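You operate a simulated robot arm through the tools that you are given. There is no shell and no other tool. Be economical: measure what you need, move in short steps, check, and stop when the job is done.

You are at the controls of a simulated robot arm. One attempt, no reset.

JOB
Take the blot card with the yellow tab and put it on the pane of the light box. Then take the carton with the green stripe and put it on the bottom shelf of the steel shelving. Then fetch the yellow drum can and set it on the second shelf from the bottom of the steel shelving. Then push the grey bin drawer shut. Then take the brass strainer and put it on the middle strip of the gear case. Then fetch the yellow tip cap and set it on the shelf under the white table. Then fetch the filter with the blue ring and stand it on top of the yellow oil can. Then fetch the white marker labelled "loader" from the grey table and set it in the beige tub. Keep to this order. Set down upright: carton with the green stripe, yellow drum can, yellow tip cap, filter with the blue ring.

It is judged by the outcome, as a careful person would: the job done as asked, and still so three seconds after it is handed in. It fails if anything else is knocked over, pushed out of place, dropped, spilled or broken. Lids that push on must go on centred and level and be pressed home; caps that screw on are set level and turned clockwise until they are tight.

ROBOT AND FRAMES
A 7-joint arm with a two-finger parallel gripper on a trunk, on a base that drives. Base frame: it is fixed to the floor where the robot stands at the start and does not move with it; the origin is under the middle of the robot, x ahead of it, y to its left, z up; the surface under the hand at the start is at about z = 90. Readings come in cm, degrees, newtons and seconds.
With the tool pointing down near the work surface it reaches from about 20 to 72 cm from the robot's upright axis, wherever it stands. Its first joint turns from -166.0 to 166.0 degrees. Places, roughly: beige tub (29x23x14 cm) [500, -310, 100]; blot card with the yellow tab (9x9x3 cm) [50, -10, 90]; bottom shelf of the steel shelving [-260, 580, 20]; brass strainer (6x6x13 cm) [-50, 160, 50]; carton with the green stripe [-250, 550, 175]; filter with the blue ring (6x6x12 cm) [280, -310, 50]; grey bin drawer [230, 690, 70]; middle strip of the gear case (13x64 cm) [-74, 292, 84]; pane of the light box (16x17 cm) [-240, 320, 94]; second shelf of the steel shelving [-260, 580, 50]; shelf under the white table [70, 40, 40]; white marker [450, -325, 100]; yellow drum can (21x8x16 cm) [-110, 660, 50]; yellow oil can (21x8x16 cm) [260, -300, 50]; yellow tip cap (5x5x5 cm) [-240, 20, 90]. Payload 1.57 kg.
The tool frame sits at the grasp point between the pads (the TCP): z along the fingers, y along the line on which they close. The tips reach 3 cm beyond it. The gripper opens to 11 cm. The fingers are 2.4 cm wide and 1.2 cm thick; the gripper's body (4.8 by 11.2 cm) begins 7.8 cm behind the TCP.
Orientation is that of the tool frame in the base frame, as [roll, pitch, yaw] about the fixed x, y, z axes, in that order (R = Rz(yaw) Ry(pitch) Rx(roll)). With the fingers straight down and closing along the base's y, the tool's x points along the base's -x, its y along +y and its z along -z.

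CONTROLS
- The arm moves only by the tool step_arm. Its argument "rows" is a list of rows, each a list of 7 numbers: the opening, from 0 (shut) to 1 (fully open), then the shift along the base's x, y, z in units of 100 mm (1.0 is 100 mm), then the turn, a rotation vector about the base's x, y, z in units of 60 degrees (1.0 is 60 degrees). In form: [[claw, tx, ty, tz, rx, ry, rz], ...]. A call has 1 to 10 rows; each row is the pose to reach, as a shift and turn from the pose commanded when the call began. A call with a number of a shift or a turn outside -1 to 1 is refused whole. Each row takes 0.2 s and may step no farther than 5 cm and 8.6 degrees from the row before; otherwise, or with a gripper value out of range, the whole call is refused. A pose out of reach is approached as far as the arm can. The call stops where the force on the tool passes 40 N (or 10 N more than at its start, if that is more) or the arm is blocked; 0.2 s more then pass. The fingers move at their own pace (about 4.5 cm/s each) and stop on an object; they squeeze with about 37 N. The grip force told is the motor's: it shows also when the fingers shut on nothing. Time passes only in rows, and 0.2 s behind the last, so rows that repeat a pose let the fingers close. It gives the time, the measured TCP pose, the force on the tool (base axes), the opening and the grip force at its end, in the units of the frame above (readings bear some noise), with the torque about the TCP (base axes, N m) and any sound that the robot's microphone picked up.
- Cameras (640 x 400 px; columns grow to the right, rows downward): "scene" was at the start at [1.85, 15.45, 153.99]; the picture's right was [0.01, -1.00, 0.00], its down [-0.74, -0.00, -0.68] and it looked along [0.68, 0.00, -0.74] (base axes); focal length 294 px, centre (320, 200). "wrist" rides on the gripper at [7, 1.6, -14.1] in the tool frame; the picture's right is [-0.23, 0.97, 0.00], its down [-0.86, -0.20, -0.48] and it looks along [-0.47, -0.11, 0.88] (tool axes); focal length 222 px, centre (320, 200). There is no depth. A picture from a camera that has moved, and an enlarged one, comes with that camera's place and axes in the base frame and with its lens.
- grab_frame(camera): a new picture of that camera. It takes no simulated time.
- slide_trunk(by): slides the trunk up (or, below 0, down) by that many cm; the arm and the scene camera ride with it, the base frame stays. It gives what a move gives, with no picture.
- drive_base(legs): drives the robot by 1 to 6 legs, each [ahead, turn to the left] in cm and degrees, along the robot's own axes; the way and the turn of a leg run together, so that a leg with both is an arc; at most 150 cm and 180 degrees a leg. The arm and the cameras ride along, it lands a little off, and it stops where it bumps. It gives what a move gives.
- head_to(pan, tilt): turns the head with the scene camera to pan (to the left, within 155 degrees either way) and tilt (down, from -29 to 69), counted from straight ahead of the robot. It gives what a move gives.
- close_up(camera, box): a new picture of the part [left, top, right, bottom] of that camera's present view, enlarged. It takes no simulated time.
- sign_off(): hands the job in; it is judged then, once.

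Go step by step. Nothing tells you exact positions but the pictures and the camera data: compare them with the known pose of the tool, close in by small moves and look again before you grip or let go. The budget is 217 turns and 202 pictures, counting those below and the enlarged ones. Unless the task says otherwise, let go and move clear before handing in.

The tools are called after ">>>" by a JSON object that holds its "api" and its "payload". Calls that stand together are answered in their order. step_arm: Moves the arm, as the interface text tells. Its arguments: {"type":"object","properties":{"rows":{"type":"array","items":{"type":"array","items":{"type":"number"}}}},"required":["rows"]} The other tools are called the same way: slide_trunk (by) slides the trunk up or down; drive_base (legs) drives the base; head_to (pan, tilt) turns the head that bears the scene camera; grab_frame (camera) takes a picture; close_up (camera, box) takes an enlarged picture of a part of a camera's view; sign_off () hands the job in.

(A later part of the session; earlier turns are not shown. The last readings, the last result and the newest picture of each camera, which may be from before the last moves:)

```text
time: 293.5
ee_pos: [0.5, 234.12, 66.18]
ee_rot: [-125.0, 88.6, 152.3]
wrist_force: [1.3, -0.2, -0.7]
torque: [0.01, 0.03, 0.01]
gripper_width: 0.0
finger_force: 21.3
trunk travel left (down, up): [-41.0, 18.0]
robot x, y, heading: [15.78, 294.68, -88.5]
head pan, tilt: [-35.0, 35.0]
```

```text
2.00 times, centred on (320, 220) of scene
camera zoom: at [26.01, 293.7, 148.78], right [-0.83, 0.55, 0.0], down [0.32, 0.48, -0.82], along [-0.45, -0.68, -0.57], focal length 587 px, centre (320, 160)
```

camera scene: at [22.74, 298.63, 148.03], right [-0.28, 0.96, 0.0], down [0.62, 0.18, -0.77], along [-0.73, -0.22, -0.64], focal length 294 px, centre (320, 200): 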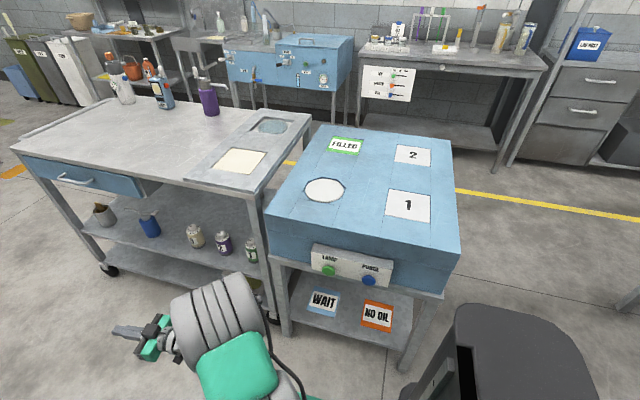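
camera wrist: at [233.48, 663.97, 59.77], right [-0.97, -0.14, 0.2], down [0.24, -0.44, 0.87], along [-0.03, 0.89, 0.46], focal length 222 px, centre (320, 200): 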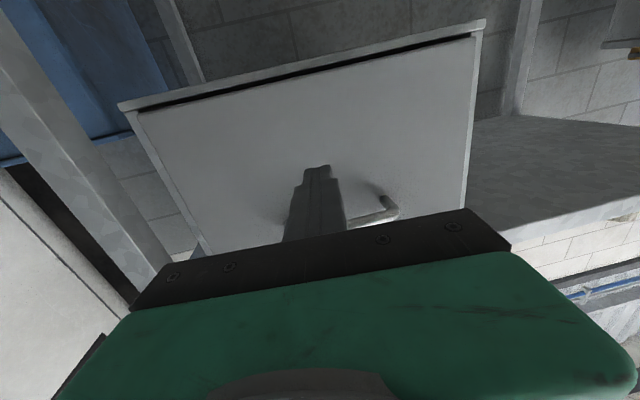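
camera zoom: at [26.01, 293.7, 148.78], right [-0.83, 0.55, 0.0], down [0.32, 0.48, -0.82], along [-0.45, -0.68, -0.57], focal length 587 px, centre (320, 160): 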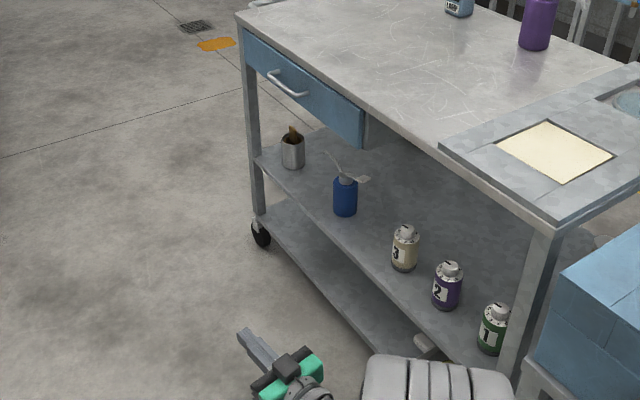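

The strainer stands in a grey pot on the trolley's middle shelf near (-45, 172). I'll drive south and turn to face it from the east with room.

>>> {"api": "drive_base", "payload": {"legs": [[0, 10], [125, 0], [0, -101]]}}

>>> {"api": "head_to", "payload": {"pan": 5, "tilt": 40}}

>>> {"api": "grab_frame", "payload": {"camera": "scene"}}

>>> {"api": "grab_frame", "payload": {"camera": "wrist"}}

```text
time: 304.7
ee_pos: [-20.38, 187.17, 66.2]
ee_rot: [-125.1, 88.5, 62.0]
wrist_force: [0.8, 0.5, -0.8]
torque: [-0.01, 0.01, 0.04]
gripper_width: 0.0
finger_force: 21.2
trunk travel left (down, up): [-41.0, 18.0]
robot x, y, heading: [39.72, 171.45, -179.0]
head pan, tilt: [-35.0, 35.0]
```

```text
time: 305.8
ee_pos: [-20.52, 187.08, 66.25]
ee_rot: [-125.1, 88.6, 62.0]
wrist_force: [1.0, -1.1, -0.2]
torque: [-0.01, 0.02, -0.01]
gripper_width: 0.0
finger_force: 21.0
trunk travel left (down, up): [-41.0, 18.0]
robot x, y, heading: [40.54, 171.27, -178.6]
head pan, tilt: [5.0, 40.0]
```

```text
112 pictures are left
camera scene: at [37.81, 155.36, 148.03], right [-0.11, 0.99, 0.0], down [0.64, 0.07, -0.77], along [-0.76, -0.08, -0.64], focal length 294 px, centre (320, 200)
```

scene: 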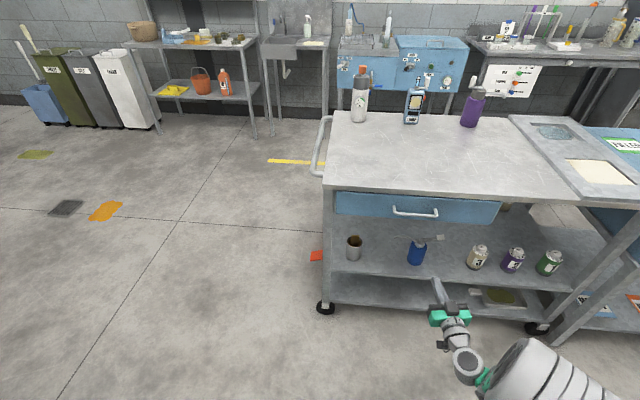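

```text
111 pictures are left
camera wrist: at [-6.0, 187.45, 59.63], right [0.12, -0.97, 0.21], down [0.44, 0.24, 0.87], along [-0.89, -0.01, 0.46], focal length 222 px, centre (320, 200)
```

wrist: 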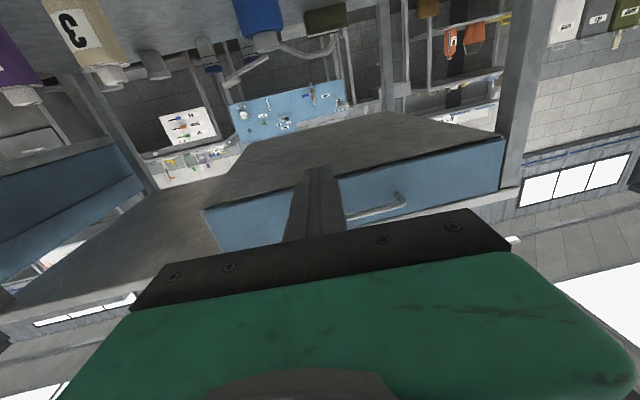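

>>> {"api": "close_up", "payload": {"camera": "scene", "box": [310, 200, 470, 300]}}

>>> {"api": "close_up", "payload": {"camera": "wrist", "box": [380, 0, 480, 60]}}

```text
4.00 times, centred on (390, 250) of scene
camera zoom: at [37.81, 155.36, 148.03], right [-0.11, 0.99, 0.0], down [0.64, 0.07, -0.77], along [-0.76, -0.08, -0.64], focal length 1174 px, centre (40, 0)
```

zoom: 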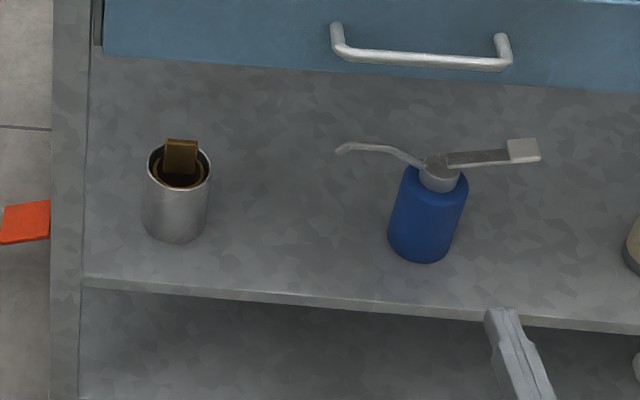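

```text
6.40 times, centred on (430, 30) of wrist
camera zoom: at [-6.0, 187.45, 59.63], right [0.12, -0.97, 0.21], down [0.44, 0.24, 0.87], along [-0.89, -0.01, 0.46], focal length 1422 px, centre (-384, 1288)
```

zoom: 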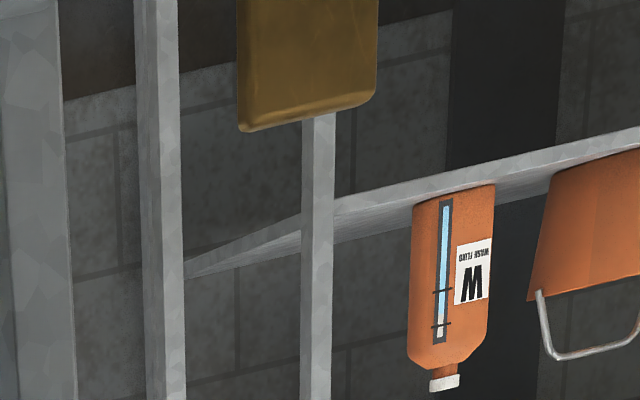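

The strainer's brass tab sticks up out of a cup at about (-51.5, 161.7): shelf z ≈ 40, rim ≈ 49.6, tab 50–54, about 3.8 cm wide. I'll align the open gripper with it, level and square.

>>> {"api": "step_arm", "payload": {"rows": [[0.6, 0.0, -0.4, 0, 0, 0, -0.05], [0.6, 0.0, -0.8, 0, 0, 0, -0.1], [0.6, 0, -1, -0.1, 0, 0, -0.1]]}}

>>> {"api": "step_arm", "payload": {"rows": [[0.6, 0.0, -0.4, -0.2, 0, 0, 0], [0.6, 0.0, -0.8, -0.4, 0, 0, 0], [0.6, 0, -1, -0.6, 0, 0, 0]]}}

>>> {"api": "step_arm", "payload": {"rows": [[0.6, 0.0, -0.4, -0.3, 0, 0, 0], [0.6, 0.0, -0.54, -0.6, 0, 0, 0]]}}

>>> {"api": "grab_frame", "payload": {"camera": "wrist"}}

>>> {"api": "grab_frame", "payload": {"camera": "scene"}}

```text
time: 306.6
ee_pos: [-20.51, 177.09, 65.17]
ee_rot: [-124.8, 88.6, 56.2]
wrist_force: [0.7, 0.5, -0.1]
torque: [-0.01, 0.01, -0.02]
gripper_width: 6.64
finger_force: 0.6
trunk travel left (down, up): [-41.0, 18.0]
robot x, y, heading: [39.62, 171.43, -179.0]
head pan, tilt: [5.0, 40.0]
```

```text
time: 307.4
ee_pos: [-20.5, 167.1, 59.34]
ee_rot: [-123.5, 88.7, 57.6]
wrist_force: [-0.1, 0.2, 0.4]
torque: [0.02, -0.03, -0.02]
gripper_width: 6.61
finger_force: 0.1
trunk travel left (down, up): [-41.0, 18.0]
robot x, y, heading: [39.84, 171.7, -178.6]
head pan, tilt: [5.0, 40.0]
```

```text
time: 308.0
ee_pos: [-20.65, 161.72, 53.49]
ee_rot: [-119.4, 88.7, 61.6]
wrist_force: [-2.7, -1.1, 1.4]
torque: [0.01, -0.21, 0.03]
gripper_width: 6.63
finger_force: 0.1
trunk travel left (down, up): [-41.0, 18.0]
robot x, y, heading: [39.98, 171.85, -179.0]
head pan, tilt: [5.0, 40.0]
```

```text
108 pictures are left
camera wrist: at [-6.19, 160.54, 46.8], right [0.02, -0.98, 0.21], down [0.47, 0.19, 0.86], along [-0.88, 0.08, 0.46], focal length 222 px, centre (320, 200)
```

wrist: 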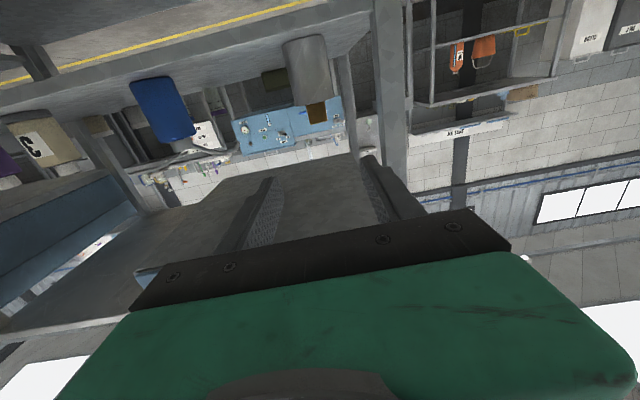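

```text
107 pictures are left
camera scene: at [37.77, 155.33, 148.05], right [-0.11, 0.99, 0.0], down [0.64, 0.07, -0.77], along [-0.76, -0.08, -0.64], focal length 294 px, centre (320, 200)
```

scene: 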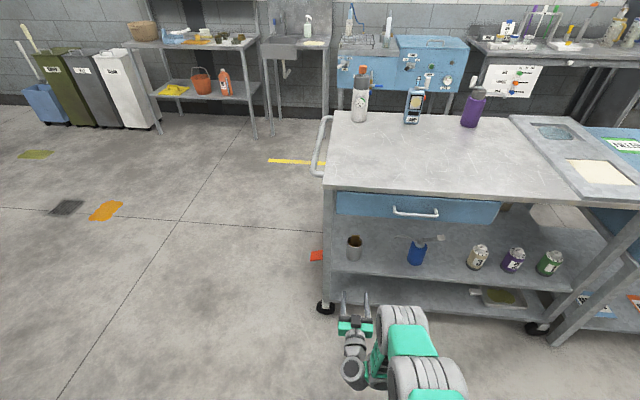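

>>> {"api": "step_arm", "payload": {"rows": [[0.6, 0, 0.0, -0.1, 0, 0, 0], [0.6, 0, 0.0, -0.1, 0, 0, 0]]}}

>>> {"api": "drive_base", "payload": {"legs": [[22, 0]]}}

>>> {"api": "grab_frame", "payload": {"camera": "wrist"}}

```text
time: 308.6
ee_pos: [-20.15, 161.91, 52.73]
ee_rot: [-120.7, 88.7, 60.5]
wrist_force: [-0.1, -0.5, 0.5]
torque: [0.0, 0.02, -0.01]
gripper_width: 6.61
finger_force: 0.0
out of reach, approached as far as the arm can: row 1, 2
trunk travel left (down, up): [-41.0, 18.0]
robot x, y, heading: [39.79, 171.39, -178.7]
head pan, tilt: [5.0, 40.0]
```

```text
time: 310.2
ee_pos: [-42.13, 161.25, 52.65]
ee_rot: [-119.9, 88.7, 61.5]
wrist_force: [0.3, -0.5, -0.3]
torque: [-0.02, -0.01, -0.01]
gripper_width: 6.61
finger_force: 0.1
trunk travel left (down, up): [-41.0, 18.0]
robot x, y, heading: [18.29, 171.28, -178.6]
head pan, tilt: [5.0, 40.0]
```

```text
106 pictures are left
camera wrist: at [-27.71, 160.18, 46.02], right [0.02, -0.98, 0.21], down [0.46, 0.19, 0.86], along [-0.89, 0.08, 0.46], focal length 222 px, centre (320, 200)
```

wrist: 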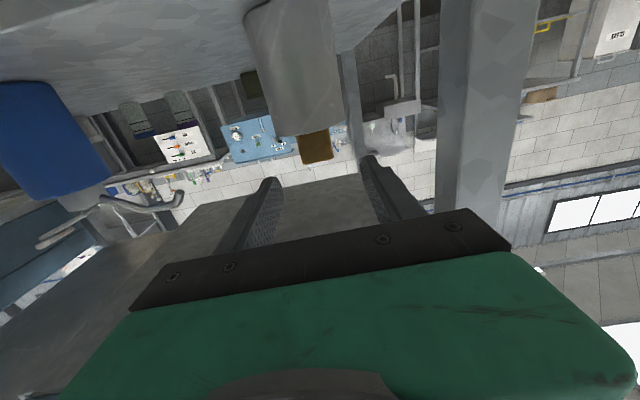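

>>> {"api": "drive_base", "payload": {"legs": [[6, 0]]}}

>>> {"api": "step_arm", "payload": {"rows": [[0.6, 0, 0.05, 0, 0, 0, 0], [0.6, 0, 0.05, 0, 0, 0, 0]]}}

>>> {"api": "grab_frame", "payload": {"camera": "wrist"}}

```text
time: 311.2
ee_pos: [-48.3, 161.13, 52.77]
ee_rot: [-119.5, 88.7, 61.8]
wrist_force: [0.3, -0.3, 0.2]
torque: [-0.04, -0.03, -0.02]
gripper_width: 6.59
finger_force: 0.0
trunk travel left (down, up): [-41.0, 18.0]
robot x, y, heading: [12.3, 171.31, -178.8]
head pan, tilt: [5.0, 40.0]
```

```text
time: 311.8
ee_pos: [-48.16, 161.58, 52.76]
ee_rot: [-120.5, 88.7, 60.7]
wrist_force: [-0.9, 0.1, -0.5]
torque: [0.06, -0.02, 0.01]
gripper_width: 6.57
finger_force: 0.1
trunk travel left (down, up): [-41.0, 18.0]
robot x, y, heading: [12.15, 170.65, -178.7]
head pan, tilt: [5.0, 40.0]
```

```text
105 pictures are left
camera wrist: at [-33.82, 160.51, 46.02], right [0.02, -0.98, 0.21], down [0.46, 0.19, 0.86], along [-0.89, 0.08, 0.46], focal length 222 px, centre (320, 200)
```

wrist: 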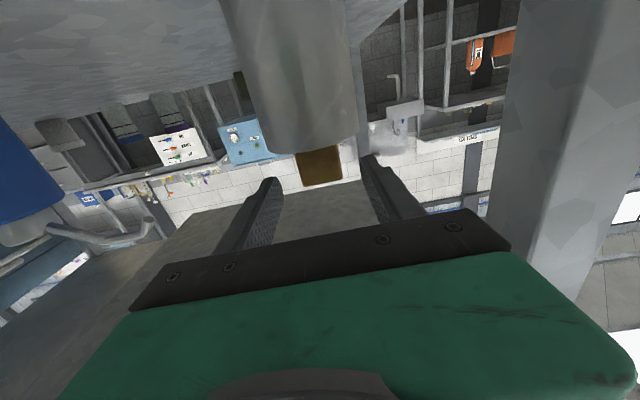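

>>> {"api": "step_arm", "payload": {"rows": [[0.6, 0, 0.0, 0.05, 0, 0, 0], [0.6, -0.15, 0, 0.05, 0, 0, 0], [0.6, -0.3, 0, 0.05, 0, 0, 0], [0.6, -0.36, 0, 0.05, 0, 0, 0]]}}

>>> {"api": "grab_frame", "payload": {"camera": "wrist"}}

```text
time: 312.8
ee_pos: [-49.86, 162.07, 54.33]
ee_rot: [-119.8, 88.8, 61.7]
wrist_force: [-0.6, -0.6, -0.2]
torque: [0.02, 0.01, 0.02]
gripper_width: 6.61
finger_force: 0.1
out of reach, approached as far as the arm can: row 2, 3, 4
trunk travel left (down, up): [-41.0, 18.0]
robot x, y, heading: [12.08, 170.86, -179.0]
head pan, tilt: [5.0, 40.0]
```

```text
104 pictures are left
camera wrist: at [-35.43, 160.95, 47.65], right [0.02, -0.98, 0.21], down [0.46, 0.19, 0.86], along [-0.89, 0.08, 0.46], focal length 222 px, centre (320, 200)
```

wrist: 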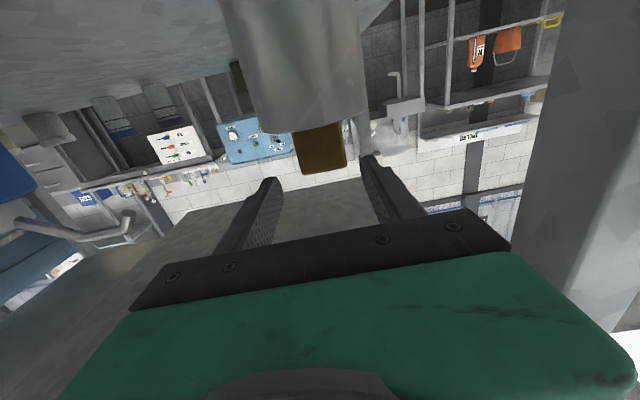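

The arm is at its lower limit for this trunk height. I'll back off, lower the trunk and raise the arm to compensate.

>>> {"api": "drive_base", "payload": {"legs": [[-10, 0]]}}

>>> {"api": "step_arm", "payload": {"rows": [[0.6, 0, 0, 0.4, 0, 0, 0], [0.6, 0, 0, 0.85, 0, 0, 0]]}}

>>> {"api": "slide_trunk", "payload": {"by": -10}}

```text
time: 314.0
ee_pos: [-39.84, 162.22, 54.24]
ee_rot: [-119.3, 88.7, 62.0]
wrist_force: [0.0, 0.7, -0.2]
torque: [0.01, 0.01, 0.04]
gripper_width: 6.6
finger_force: 0.1
trunk travel left (down, up): [-41.0, 18.0]
robot x, y, heading: [22.38, 171.16, -178.9]
head pan, tilt: [5.0, 40.0]
```

```text
time: 314.6
ee_pos: [-39.83, 162.42, 62.74]
ee_rot: [-121.3, 88.7, 60.1]
wrist_force: [-0.4, -0.5, -0.1]
torque: [-0.03, -0.01, -0.02]
gripper_width: 6.59
finger_force: 0.0
trunk travel left (down, up): [-41.0, 18.0]
robot x, y, heading: [21.96, 171.3, -178.4]
head pan, tilt: [5.0, 40.0]
```

```text
time: 315.9
ee_pos: [-40.0, 162.38, 52.86]
ee_rot: [-118.4, 88.7, 62.9]
wrist_force: [-0.9, -0.5, 0.1]
torque: [-0.03, -0.01, -0.01]
gripper_width: 6.61
finger_force: 0.0
trunk travel left (down, up): [-31.0, 28.0]
robot x, y, heading: [22.45, 171.28, -178.6]
head pan, tilt: [5.0, 40.0]
```

Now I'll go forward at z ≈ 53.1, y ≈ 161.9.

>>> {"api": "step_arm", "payload": {"rows": [[0.6, -0.3, -0.03, 0.03, 0, 0, 0], [0.6, -0.6, -0.03, 0.03, 0, 0, 0], [0.6, -0.85, -0.03, 0.03, 0, 0, 0]]}}

>>> {"api": "grab_frame", "payload": {"camera": "wrist"}}

```text
time: 316.7
ee_pos: [-42.75, 162.53, 53.61]
ee_rot: [-120.7, 88.8, 60.7]
wrist_force: [1.1, -0.2, -0.4]
torque: [0.0, 0.01, 0.02]
gripper_width: 6.6
finger_force: 0.1
out of reach, approached as far as the arm can: row 1, 2, 3
trunk travel left (down, up): [-31.0, 28.0]
robot x, y, heading: [21.87, 171.2, -178.8]
head pan, tilt: [5.0, 40.0]
```

```text
103 pictures are left
camera wrist: at [-28.31, 161.4, 47.0], right [0.02, -0.98, 0.21], down [0.46, 0.19, 0.86], along [-0.89, 0.08, 0.46], focal length 222 px, centre (320, 200)
```

wrist: 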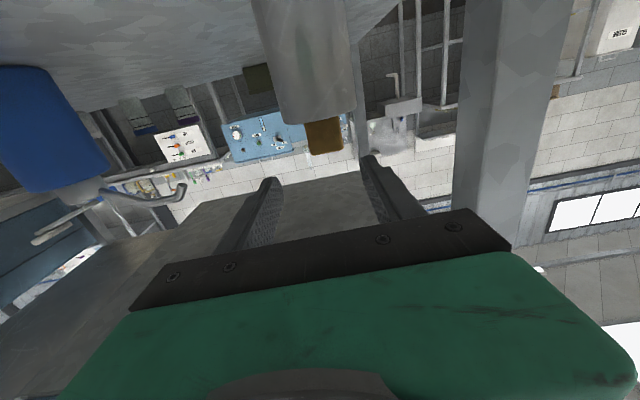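

>>> {"api": "step_arm", "payload": {"rows": [[0.6, 0, -0.07, -0.03, 0, 0, 0], [0.6, 0, -0.07, -0.03, 0, 0, 0]]}}

>>> {"api": "drive_base", "payload": {"legs": [[8.5, 0]]}}

>>> {"api": "grab_frame", "payload": {"camera": "wrist"}}

```text
time: 317.3
ee_pos: [-42.24, 161.8, 53.48]
ee_rot: [-119.1, 88.7, 62.3]
wrist_force: [-0.3, 0.1, -0.9]
torque: [0.0, -0.01, 0.0]
gripper_width: 6.58
finger_force: 0.0
out of reach, approached as far as the arm can: row 1, 2
trunk travel left (down, up): [-31.0, 28.0]
robot x, y, heading: [21.9, 171.06, -178.7]
head pan, tilt: [5.0, 40.0]
```

```text
time: 318.4
ee_pos: [-50.84, 161.54, 53.44]
ee_rot: [-117.8, 88.7, 63.6]
wrist_force: [0.0, -0.4, 0.3]
torque: [0.0, -0.02, 0.0]
gripper_width: 6.61
finger_force: 0.0
trunk travel left (down, up): [-31.0, 28.0]
robot x, y, heading: [13.69, 170.96, -178.7]
head pan, tilt: [5.0, 40.0]
```

```text
102 pictures are left
camera wrist: at [-36.46, 160.49, 46.82], right [0.02, -0.98, 0.21], down [0.47, 0.19, 0.86], along [-0.89, 0.08, 0.46], focal length 222 px, centre (320, 200)
```

wrist: 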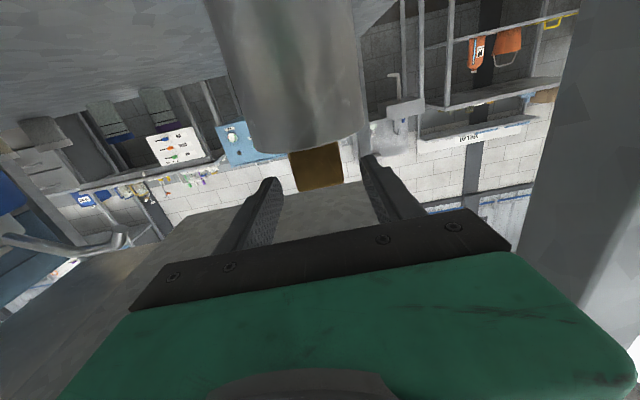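

>>> {"api": "drive_base", "payload": {"legs": [[1.2, 0]]}}

>>> {"api": "step_arm", "payload": {"rows": [[0.0, 0, 0, 0, 0, 0, 0], [0.0, 0, 0, 0, 0, 0, 0], [0, 0, 0, 0, 0, 0, 0], [0, 0, 0, 0, 0, 0, 0]]}}

>>> {"api": "grab_frame", "payload": {"camera": "wrist"}}

```text
time: 319.1
ee_pos: [-52.09, 161.43, 53.58]
ee_rot: [-118.3, 88.7, 63.2]
wrist_force: [0.7, 0.2, 0.1]
torque: [0.03, 0.02, 0.01]
gripper_width: 6.59
finger_force: 0.0
trunk travel left (down, up): [-31.0, 28.0]
robot x, y, heading: [12.13, 170.86, -178.7]
head pan, tilt: [5.0, 40.0]
```

```text
time: 320.1
ee_pos: [-52.09, 161.54, 53.51]
ee_rot: [-119.2, 88.7, 62.3]
wrist_force: [0.4, -0.3, 0.3]
torque: [0.04, 0.03, -0.03]
gripper_width: 3.56
finger_force: 33.3
trunk travel left (down, up): [-31.0, 28.0]
robot x, y, heading: [12.47, 170.96, -178.6]
head pan, tilt: [5.0, 40.0]
```

```text
101 pictures are left
camera wrist: at [-37.66, 160.45, 46.79], right [0.02, -0.98, 0.21], down [0.46, 0.19, 0.86], along [-0.89, 0.08, 0.46], focal length 222 px, centre (320, 200)
```

wrist: 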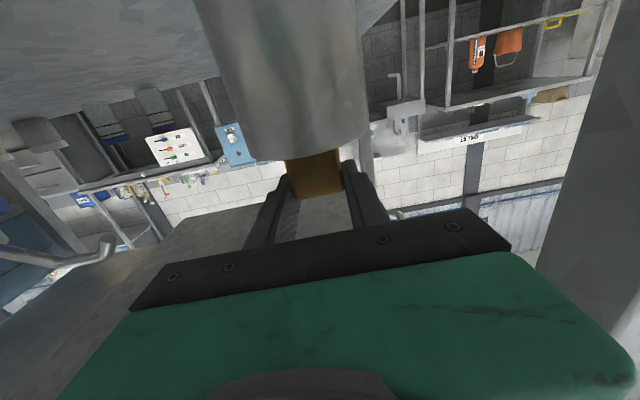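

Gripped the tab. I'll lift with the trunk, checking midway.

>>> {"api": "slide_trunk", "payload": {"by": 6}}

>>> {"api": "grab_frame", "payload": {"camera": "wrist"}}

>>> {"api": "grab_frame", "payload": {"camera": "scene"}}

```text
time: 321.1
ee_pos: [-52.16, 161.46, 59.45]
ee_rot: [-119.2, 88.6, 62.3]
wrist_force: [0.2, 0.2, -0.7]
torque: [-0.04, 0.0, 0.02]
gripper_width: 3.55
finger_force: 37.1
trunk travel left (down, up): [-37.0, 22.0]
robot x, y, heading: [12.62, 170.99, -178.4]
head pan, tilt: [5.0, 40.0]
```

```text
100 pictures are left
camera wrist: at [-37.66, 160.45, 52.79], right [0.02, -0.98, 0.21], down [0.46, 0.19, 0.86], along [-0.89, 0.08, 0.46], focal length 222 px, centre (320, 200)
```

wrist: 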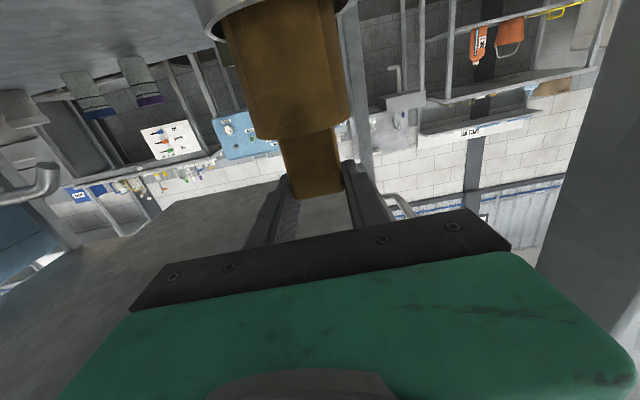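

```text
99 pictures are left
camera scene: at [10.25, 154.73, 144.02], right [-0.11, 0.99, 0.0], down [0.64, 0.07, -0.77], along [-0.76, -0.08, -0.64], focal length 294 px, centre (320, 200)
```

scene: 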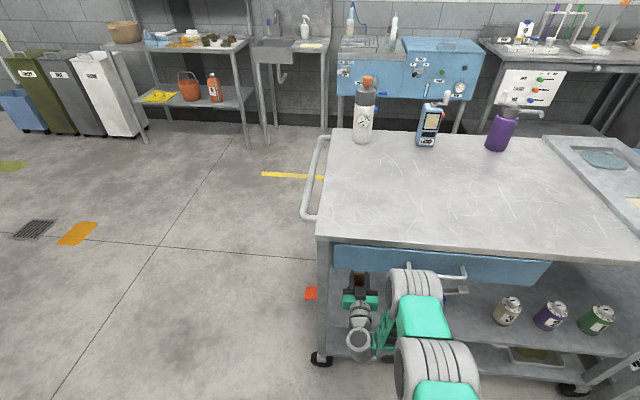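

>>> {"api": "slide_trunk", "payload": {"by": 5.5}}

>>> {"api": "grab_frame", "payload": {"camera": "wrist"}}

>>> {"api": "grab_frame", "payload": {"camera": "scene"}}

```text
time: 322.1
ee_pos: [-52.1, 161.61, 64.93]
ee_rot: [-119.3, 88.7, 62.3]
wrist_force: [0.8, -0.4, -0.7]
torque: [0.03, 0.0, -0.02]
gripper_width: 3.55
finger_force: 37.3
trunk travel left (down, up): [-42.5, 16.5]
robot x, y, heading: [12.45, 170.97, -178.7]
head pan, tilt: [5.0, 40.0]
```

```text
98 pictures are left
camera wrist: at [-37.66, 160.45, 58.29], right [0.02, -0.98, 0.21], down [0.46, 0.19, 0.86], along [-0.89, 0.08, 0.46], focal length 222 px, centre (320, 200)
```

wrist: 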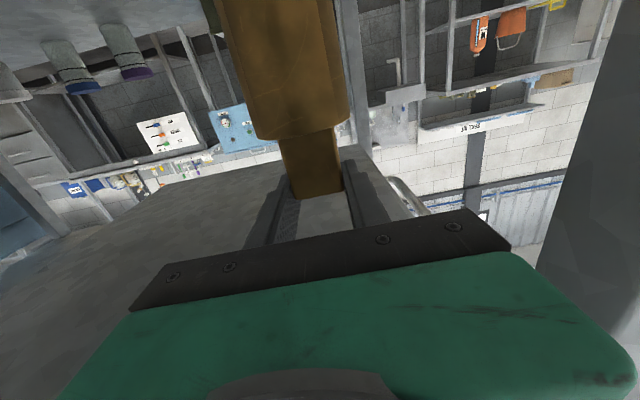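

```text
97 pictures are left
camera scene: at [10.25, 154.73, 149.52], right [-0.11, 0.99, 0.0], down [0.64, 0.07, -0.77], along [-0.76, -0.08, -0.64], focal length 294 px, centre (320, 200)
```

scene: 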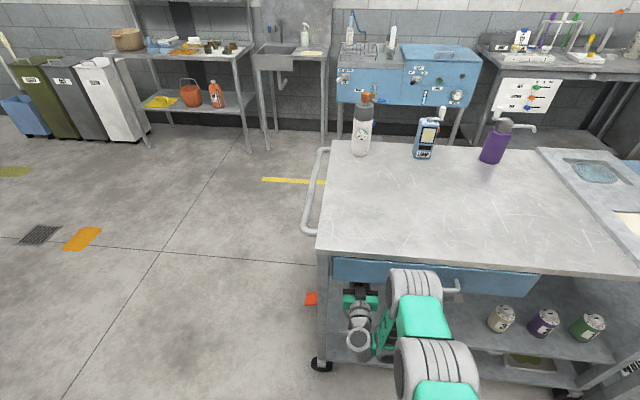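

>>> {"api": "slide_trunk", "payload": {"by": 2}}

>>> {"api": "drive_base", "payload": {"legs": [[-8, 0]]}}

>>> {"api": "grab_frame", "payload": {"camera": "wrist"}}

>>> {"api": "grab_frame", "payload": {"camera": "scene"}}

```text
time: 322.8
ee_pos: [-52.05, 161.58, 66.99]
ee_rot: [-119.0, 88.8, 62.6]
wrist_force: [0.4, 1.3, -0.8]
torque: [0.0, -0.02, -0.02]
gripper_width: 3.56
finger_force: 36.5
trunk travel left (down, up): [-44.5, 14.5]
robot x, y, heading: [12.45, 170.69, -178.5]
head pan, tilt: [5.0, 40.0]
```

```text
time: 323.8
ee_pos: [-44.11, 161.72, 66.93]
ee_rot: [-118.9, 88.7, 62.5]
wrist_force: [0.8, 0.2, -1.8]
torque: [0.0, 0.0, 0.0]
gripper_width: 3.54
finger_force: 36.9
trunk travel left (down, up): [-44.5, 14.5]
robot x, y, heading: [20.21, 171.07, -178.6]
head pan, tilt: [5.0, 40.0]
```

```text
96 pictures are left
camera wrist: at [-29.65, 160.65, 60.3], right [0.02, -0.98, 0.21], down [0.46, 0.19, 0.86], along [-0.89, 0.08, 0.46], focal length 222 px, centre (320, 200)
```

wrist: 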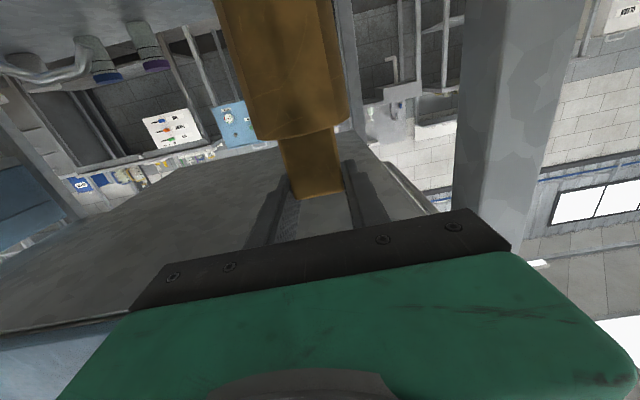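

```text
95 pictures are left
camera scene: at [18.26, 154.92, 151.52], right [-0.11, 0.99, 0.0], down [0.64, 0.07, -0.77], along [-0.76, -0.08, -0.64], focal length 294 px, centre (320, 200)
```

scene: 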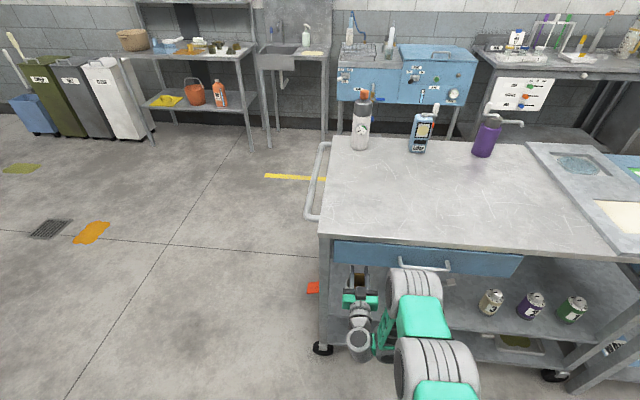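

>>> {"api": "drive_base", "payload": {"legs": [[-24, 0]]}}

>>> {"api": "grab_frame", "payload": {"camera": "scene"}}

```text
time: 325.6
ee_pos: [-20.24, 162.21, 66.87]
ee_rot: [-118.9, 88.7, 62.7]
wrist_force: [-0.4, -0.4, -1.0]
torque: [0.01, 0.01, 0.01]
gripper_width: 3.54
finger_force: 36.8
trunk travel left (down, up): [-44.5, 14.5]
robot x, y, heading: [44.5, 171.79, -178.4]
head pan, tilt: [5.0, 40.0]
```

```text
94 pictures are left
camera scene: at [42.19, 155.5, 151.52], right [-0.11, 0.99, 0.0], down [0.64, 0.07, -0.77], along [-0.76, -0.09, -0.64], focal length 294 px, centre (320, 200)
```

scene: 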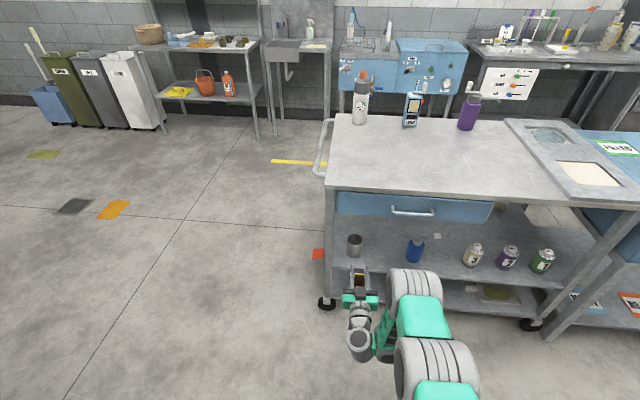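

The empty cup remains standing. I'll raise the arm high, and drive to the gear case.

>>> {"api": "slide_trunk", "payload": {"by": 14.5}}

>>> {"api": "step_arm", "payload": {"rows": [[0, 0, 0, 0.4, 0, 0, 0], [0, 0, 0, 0.8, 0, 0, 0], [0, 0, 0, 1, 0, 0, 0]]}}

>>> {"api": "step_arm", "payload": {"rows": [[0, 0, 0, 0.4, 0, 0, 0], [0, 0, 0, 0.8, 0, 0, 0], [0, 0, 0, 1, 0, 0, 0]]}}

>>> {"api": "drive_base", "payload": {"legs": [[0, -78], [131, 0], [0, 77]]}}

>>> {"api": "head_to", "payload": {"pan": 10, "tilt": 45}}

>>> {"api": "grab_frame", "payload": {"camera": "scene"}}

>>> {"api": "grab_frame", "payload": {"camera": "wrist"}}

```text
time: 327.3
ee_pos: [-20.22, 162.17, 81.44]
ee_rot: [-119.1, 88.8, 62.6]
wrist_force: [-0.5, 0.1, -1.6]
torque: [0.02, 0.02, -0.02]
gripper_width: 3.53
finger_force: 37.0
trunk travel left (down, up): [-59.0, 0.0]
robot x, y, heading: [44.25, 171.77, -178.4]
head pan, tilt: [5.0, 40.0]
```

```text
time: 328.1
ee_pos: [-20.17, 162.29, 91.3]
ee_rot: [-118.9, 88.8, 62.5]
wrist_force: [0.1, 0.4, -0.9]
torque: [0.02, 0.01, 0.02]
gripper_width: 3.54
finger_force: 37.2
trunk travel left (down, up): [-59.0, 0.0]
robot x, y, heading: [44.19, 171.97, -178.5]
head pan, tilt: [5.0, 40.0]
```

```text
time: 328.9
ee_pos: [-18.25, 162.31, 100.55]
ee_rot: [-114.5, 88.8, 67.1]
wrist_force: [-0.9, -1.3, -0.2]
torque: [0.0, -0.02, 0.0]
gripper_width: 3.54
finger_force: 37.3
out of reach, approached as far as the arm can: row 2, 3
trunk travel left (down, up): [-59.0, 0.0]
robot x, y, heading: [44.15, 172.0, -178.5]
head pan, tilt: [5.0, 40.0]
```

```text
time: 342.1
ee_pos: [-50.8, 289.72, 100.56]
ee_rot: [-114.6, 88.8, 66.3]
wrist_force: [-0.4, 0.1, -0.5]
torque: [0.01, 0.0, 0.0]
gripper_width: 3.54
finger_force: 37.4
trunk travel left (down, up): [-59.0, 0.0]
robot x, y, heading: [12.31, 298.41, -179.4]
head pan, tilt: [5.0, 40.0]
```

```text
time: 342.7
ee_pos: [-50.68, 289.83, 100.53]
ee_rot: [-115.0, 88.9, 65.8]
wrist_force: [0.3, 0.4, -0.8]
torque: [0.02, -0.01, 0.01]
gripper_width: 3.56
finger_force: 36.6
trunk travel left (down, up): [-59.0, 0.0]
robot x, y, heading: [11.89, 298.24, -179.1]
head pan, tilt: [10.0, 45.0]
```

```text
93 pictures are left
camera scene: at [10.08, 281.51, 165.3], right [-0.19, 0.98, 0.0], down [0.69, 0.13, -0.71], along [-0.69, -0.13, -0.71], focal length 294 px, centre (320, 200)
```

scene: 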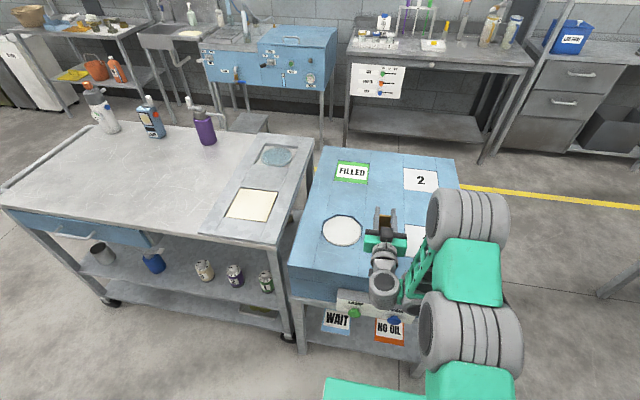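

```text
92 pictures are left
camera wrist: at [-36.27, 288.52, 93.86], right [0.01, -0.98, 0.21], down [0.47, 0.19, 0.86], along [-0.88, 0.09, 0.46], focal length 222 px, centre (320, 200)
```

wrist: 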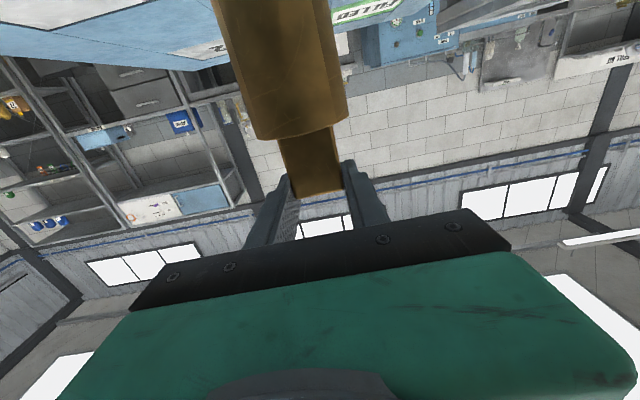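

>>> {"api": "close_up", "payload": {"camera": "scene", "box": [280, 130, 480, 300]}}

```text
2.35 times, centred on (380, 215) of scene
camera zoom: at [10.08, 281.51, 165.3], right [-0.19, 0.98, 0.0], down [0.69, 0.13, -0.71], along [-0.69, -0.13, -0.71], focal length 691 px, centre (179, 165)
```

zoom: 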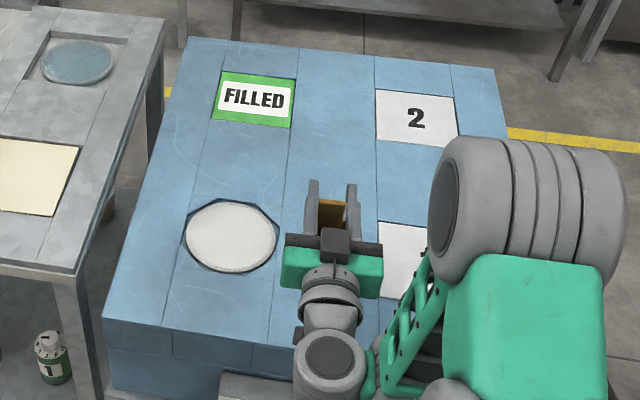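

The middle strip runs along x with y from about 284 to 299. I'll drive in 12 cm and centre at y ≈ 291.5.

>>> {"api": "drive_base", "payload": {"legs": [[14, 0]]}}

>>> {"api": "step_arm", "payload": {"rows": [[0, 0, 0.1, 0, 0, 0, 0], [0, 0, 0.18, 0, 0, 0, 0], [0, 0, 0.18, -0.1, 0, 0, 0]]}}

>>> {"api": "grab_frame", "payload": {"camera": "scene"}}

>>> {"api": "grab_frame", "payload": {"camera": "wrist"}}

```text
time: 344.1
ee_pos: [-64.6, 289.45, 100.59]
ee_rot: [-116.1, 88.7, 64.8]
wrist_force: [0.1, -0.7, -0.7]
torque: [0.01, 0.0, 0.01]
gripper_width: 3.51
finger_force: 37.1
trunk travel left (down, up): [-59.0, 0.0]
robot x, y, heading: [-1.79, 298.22, -179.1]
head pan, tilt: [10.0, 45.0]
```

```text
time: 344.9
ee_pos: [-64.54, 291.36, 99.49]
ee_rot: [-114.7, 88.9, 66.3]
wrist_force: [0.6, -0.6, -0.2]
torque: [-0.03, -0.02, 0.0]
gripper_width: 3.54
finger_force: 37.2
trunk travel left (down, up): [-59.0, 0.0]
robot x, y, heading: [-2.45, 298.33, -179.3]
head pan, tilt: [10.0, 45.0]
```

```text
90 pictures are left
camera scene: at [-3.81, 281.31, 165.3], right [-0.19, 0.98, 0.0], down [0.69, 0.13, -0.71], along [-0.69, -0.13, -0.71], focal length 294 px, centre (320, 200)
```

scene: 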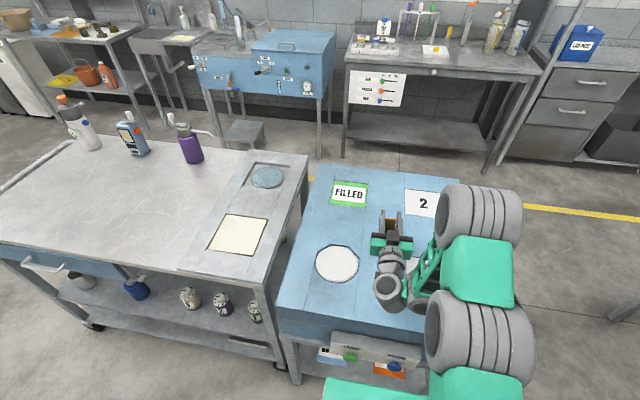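

```text
89 pictures are left
camera wrist: at [-50.18, 290.09, 92.86], right [0.01, -0.98, 0.21], down [0.47, 0.19, 0.86], along [-0.88, 0.09, 0.46], focal length 222 px, centre (320, 200)
```

wrist: 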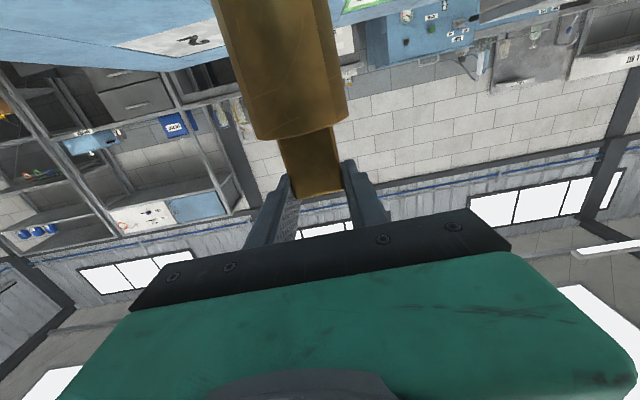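

>>> {"api": "step_arm", "payload": {"rows": [[0, 0, 0, -0.05, 0, 0, 0], [0, 0, 0, -0.1, 0, 0, 0], [0, 0, 0, -0.14, 0, 0, 0], [0, 0, 0, -0.18, 0, 0, 0], [0, 0, 0, -0.22, 0, 0, 0], [0, 0, 0, -0.26, 0, 0, 0], [0, 0, 0, -0.3, 0, 0, 0]]}}

>>> {"api": "grab_frame", "payload": {"camera": "scene"}}

```text
time: 346.4
ee_pos: [-64.59, 291.42, 96.95]
ee_rot: [-94.1, 88.9, 86.6]
wrist_force: [4.0, 1.9, 19.5]
torque: [-0.2, -0.79, 0.09]
gripper_width: 3.55
finger_force: 37.0
trunk travel left (down, up): [-59.0, 0.0]
robot x, y, heading: [-2.03, 298.13, -179.2]
head pan, tilt: [10.0, 45.0]
```

```text
88 pictures are left
camera scene: at [-3.59, 281.37, 165.35], right [-0.19, 0.98, 0.0], down [0.69, 0.13, -0.71], along [-0.7, -0.13, -0.71], focal length 294 px, centre (320, 200)
```

scene: 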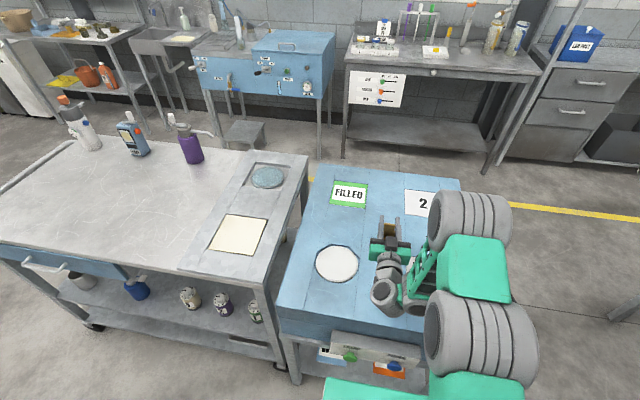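

Contact at the expected height (strainer bottom on the case top). Ease off and release.

>>> {"api": "step_arm", "payload": {"rows": [[0, 0, 0, 0.03, 0, 0, 0], [0.4, 0, 0, 0.04, 0, 0, 0], [0.6, 0, 0, 0.04, 0, 0, 0], [0.6, 0, 0, 0.04, 0, 0, 0], [0.6, 0, 0, 0.05, 0, 0, 0]]}}

>>> {"api": "grab_frame", "payload": {"camera": "wrist"}}

>>> {"api": "drive_base", "payload": {"legs": [[-22, 0]]}}

>>> {"api": "grab_frame", "payload": {"camera": "scene"}}

```text
time: 347.6
ee_pos: [-64.52, 291.24, 97.09]
ee_rot: [-115.5, 88.8, 65.4]
wrist_force: [0.1, -0.1, 0.1]
torque: [-0.01, 0.02, 0.0]
gripper_width: 6.59
finger_force: 0.0
trunk travel left (down, up): [-59.0, 0.0]
robot x, y, heading: [-1.89, 298.26, -179.1]
head pan, tilt: [10.0, 45.0]
```

```text
87 pictures are left
camera wrist: at [-50.18, 290.11, 90.36], right [0.01, -0.98, 0.21], down [0.47, 0.19, 0.86], along [-0.88, 0.09, 0.46], focal length 222 px, centre (320, 200)
```

wrist: 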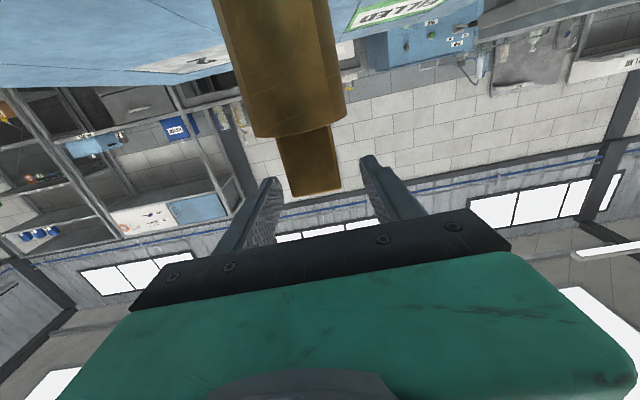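

```text
time: 349.3
ee_pos: [-42.9, 291.66, 97.04]
ee_rot: [-113.9, 88.8, 67.0]
wrist_force: [-0.6, 0.6, 0.3]
torque: [-0.02, -0.03, -0.02]
gripper_width: 6.58
finger_force: 0.0
trunk travel left (down, up): [-59.0, 0.0]
robot x, y, heading: [19.6, 298.69, -179.2]
head pan, tilt: [10.0, 45.0]
```

```text
86 pictures are left
camera scene: at [17.96, 281.61, 165.3], right [-0.19, 0.98, 0.0], down [0.69, 0.13, -0.71], along [-0.69, -0.13, -0.71], focal length 294 px, centre (320, 200)
```

scene: 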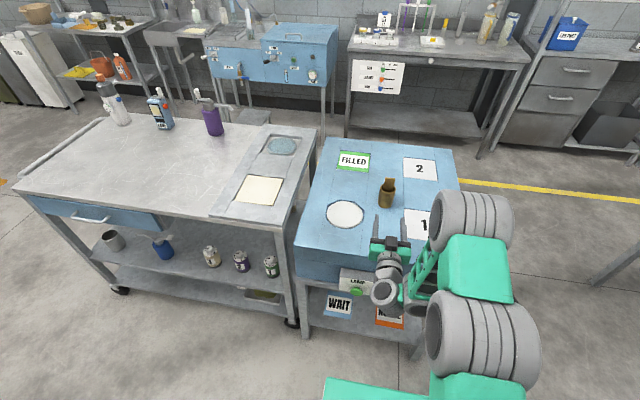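

The strainer stands on the middle strip. Next the yellow tip cap on the spill-kit bench near (-240, 20); I'll drive south then west.

>>> {"api": "drive_base", "payload": {"legs": [[0, 82], [150, 0], [91, 0], [0, -67.5], [135, 0], [0, -15]]}}

>>> {"api": "head_to", "payload": {"pan": 0, "tilt": 35}}

>>> {"api": "grab_frame", "payload": {"camera": "scene"}}

```text
time: 374.8
ee_pos: [-202.91, 15.81, 97.03]
ee_rot: [-115.0, 88.8, 66.4]
wrist_force: [-0.4, 0.8, 0.1]
torque: [0.0, 0.0, 0.02]
gripper_width: 6.59
finger_force: 0.0
trunk travel left (down, up): [-59.0, 0.0]
robot x, y, heading: [-140.43, 23.23, -178.7]
head pan, tilt: [10.0, 45.0]
```

```text
time: 375.5
ee_pos: [-202.85, 15.84, 97.04]
ee_rot: [-114.7, 88.7, 66.6]
wrist_force: [-0.1, -0.8, 0.2]
torque: [-0.03, -0.01, 0.02]
gripper_width: 6.61
finger_force: 0.0
trunk travel left (down, up): [-59.0, 0.0]
robot x, y, heading: [-140.27, 22.97, -178.7]
head pan, tilt: [0.0, 35.0]
```

```text
85 pictures are left
camera scene: at [-142.76, 7.69, 166.77], right [-0.02, 1.0, 0.0], down [0.57, 0.01, -0.82], along [-0.82, -0.02, -0.57], focal length 294 px, centre (320, 200)
```

scene: 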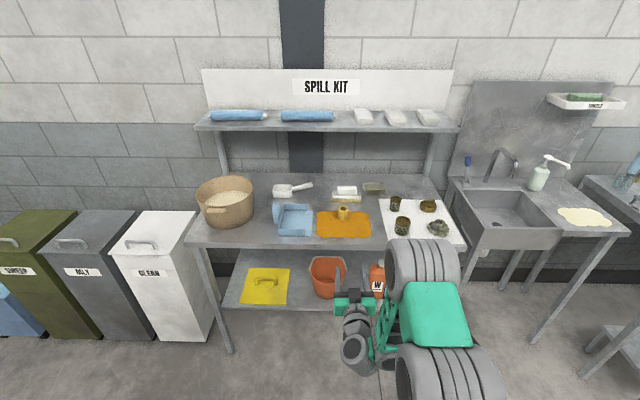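

>>> {"api": "close_up", "payload": {"camera": "scene", "box": [260, 170, 460, 260]}}

```text
3.20 times, centred on (360, 215) of scene
camera zoom: at [-142.76, 7.69, 166.77], right [-0.02, 1.0, 0.0], down [0.57, 0.01, -0.82], along [-0.82, -0.02, -0.57], focal length 939 px, centre (192, 152)
```

zoom: 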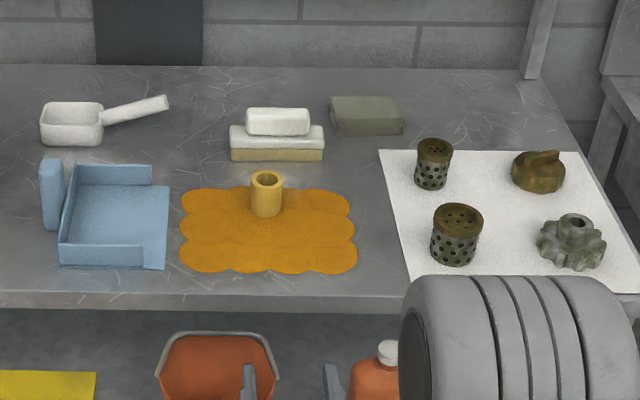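

The yellow tip cap stands on an orange mat at about (-242, 15), ~4.6 cm wide. I'll tilt the gripper 40° down and approach.

>>> {"api": "step_arm", "payload": {"rows": [[0.75, 0, 0, 0.1, 0, -0.13, 0], [0.75, 0, 0, 0.2, 0, -0.26, 0], [0.75, 0, 0, 0.2, 0, -0.4, 0], [0.75, 0, 0, 0.2, 0, -0.53, 0], [0.75, 0, 0, 0.2, 0, -0.66, 0]]}}

>>> {"api": "drive_base", "payload": {"legs": [[18, 0]]}}

>>> {"api": "grab_frame", "payload": {"camera": "wrist"}}

>>> {"api": "grab_frame", "payload": {"camera": "scene"}}

```text
time: 376.7
ee_pos: [-189.89, 16.85, 91.91]
ee_rot: [-178.4, 66.2, 3.3]
wrist_force: [-0.7, 0.7, 0.1]
torque: [-0.01, 0.04, 0.02]
gripper_width: 8.27
finger_force: 0.1
out of reach, approached as far as the arm can: row 1, 2, 3, 4, 5
trunk travel left (down, up): [-59.0, 0.0]
robot x, y, heading: [-140.2, 23.17, -178.6]
head pan, tilt: [0.0, 35.0]
```

```text
time: 378.2
ee_pos: [-207.93, 16.62, 91.99]
ee_rot: [-178.5, 66.3, 2.9]
wrist_force: [0.4, -0.1, -0.1]
torque: [0.0, 0.0, -0.01]
gripper_width: 8.27
finger_force: 0.0
trunk travel left (down, up): [-59.0, 0.0]
robot x, y, heading: [-158.56, 23.28, -179.0]
head pan, tilt: [0.0, 35.0]
```

```text
83 pictures are left
camera wrist: at [-191.89, 15.49, 91.44], right [-0.06, -0.98, 0.2], down [0.09, 0.19, 0.98], along [-0.99, 0.08, 0.07], focal length 222 px, centre (320, 200)
```

wrist: 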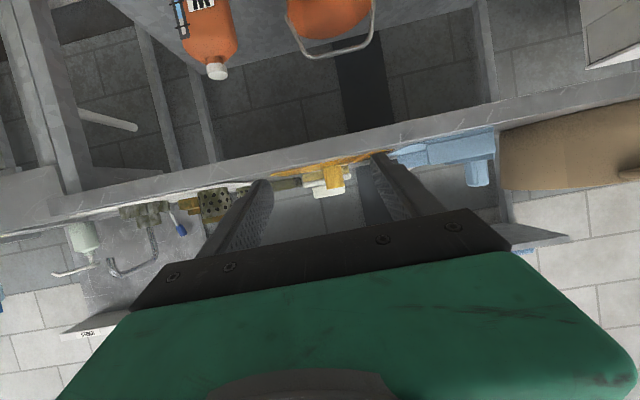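

```text
82 pictures are left
camera scene: at [-160.97, 7.32, 166.78], right [-0.02, 1.0, 0.0], down [0.57, 0.01, -0.82], along [-0.82, -0.02, -0.57], focal length 294 px, centre (320, 200)
```

scene: 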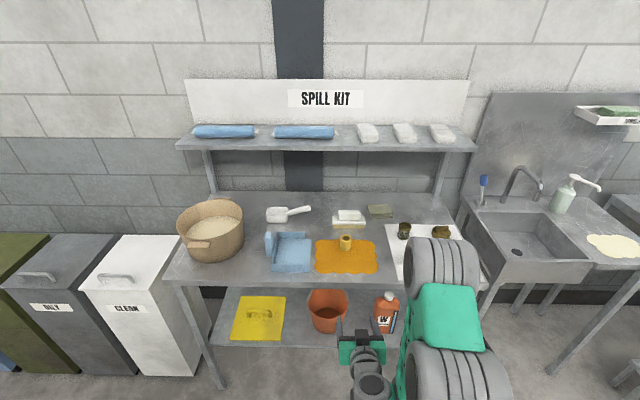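

The trunk is too high for this tilt. I'll lower it, then bring the arm up and tilt further.

>>> {"api": "slide_trunk", "payload": {"by": -22}}

>>> {"api": "step_arm", "payload": {"rows": [[0.75, 0, 0, 0.4, 0, 0, 0], [0.75, 0, 0, 0.8, 0, 0, 0], [0.75, 0, 0, 1, 0, -0.13, 0]]}}

>>> {"api": "step_arm", "payload": {"rows": [[0.75, 0, 0, 0.4, 0, -0.13, 0], [0.75, 0, 0, 0.8, 0, -0.2, 0], [0.75, 0, 0, 1, 0, -0.2, 0]]}}

>>> {"api": "step_arm", "payload": {"rows": [[0.75, 0, 0, 0.4, 0, 0, 0], [0.75, 0, 0, 0.7, 0, 0, 0]]}}

>>> {"api": "grab_frame", "payload": {"camera": "wrist"}}

```text
time: 380.5
ee_pos: [-207.81, 16.62, 69.96]
ee_rot: [-178.5, 66.3, 3.0]
wrist_force: [0.3, 0.5, 0.5]
torque: [-0.02, -0.01, 0.01]
gripper_width: 8.22
finger_force: 0.1
trunk travel left (down, up): [-37.0, 22.0]
robot x, y, heading: [-158.14, 22.61, -178.9]
head pan, tilt: [0.0, 35.0]
```

```text
time: 381.3
ee_pos: [-202.7, 19.05, 73.32]
ee_rot: [-178.9, 63.0, 2.7]
wrist_force: [0.9, 1.0, 0.4]
torque: [0.02, 0.0, -0.05]
gripper_width: 8.25
finger_force: 0.1
out of reach, approached as far as the arm can: row 1, 2, 3
trunk travel left (down, up): [-37.0, 22.0]
robot x, y, heading: [-158.53, 22.92, -178.9]
head pan, tilt: [0.0, 35.0]
```

```text
time: 382.3
ee_pos: [-199.19, 20.36, 72.38]
ee_rot: [-176.4, 59.2, 4.8]
wrist_force: [-0.1, -0.5, 0.0]
torque: [-0.02, 0.0, 0.0]
gripper_width: 8.24
finger_force: 0.1
out of reach, approached as far as the arm can: row 1, 2, 3
trunk travel left (down, up): [-37.0, 22.0]
robot x, y, heading: [-158.12, 22.74, -179.0]
head pan, tilt: [0.0, 35.0]
stopped in row 3: the arm was blocked; the commanded pose is now the measured one
```

```text
time: 383.1
ee_pos: [-200.13, 21.37, 74.78]
ee_rot: [-171.7, 62.7, 8.7]
wrist_force: [0.6, -0.4, 0.2]
torque: [0.04, 0.0, 0.0]
gripper_width: 8.25
finger_force: 0.0
out of reach, approached as far as the arm can: row 1, 2
trunk travel left (down, up): [-37.0, 22.0]
robot x, y, heading: [-158.18, 23.07, -179.1]
head pan, tilt: [0.0, 35.0]
stopped in row 2: the arm was blocked; the commanded pose is now the measured one
```

```text
81 pictures are left
camera wrist: at [-184.13, 20.24, 74.98], right [-0.08, -0.99, 0.14], down [0.03, 0.14, 0.99], along [-1.0, 0.08, 0.02], focal length 222 px, centre (320, 200)
```

wrist: 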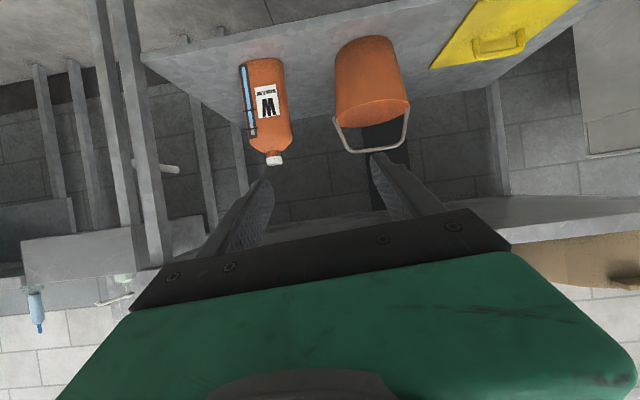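

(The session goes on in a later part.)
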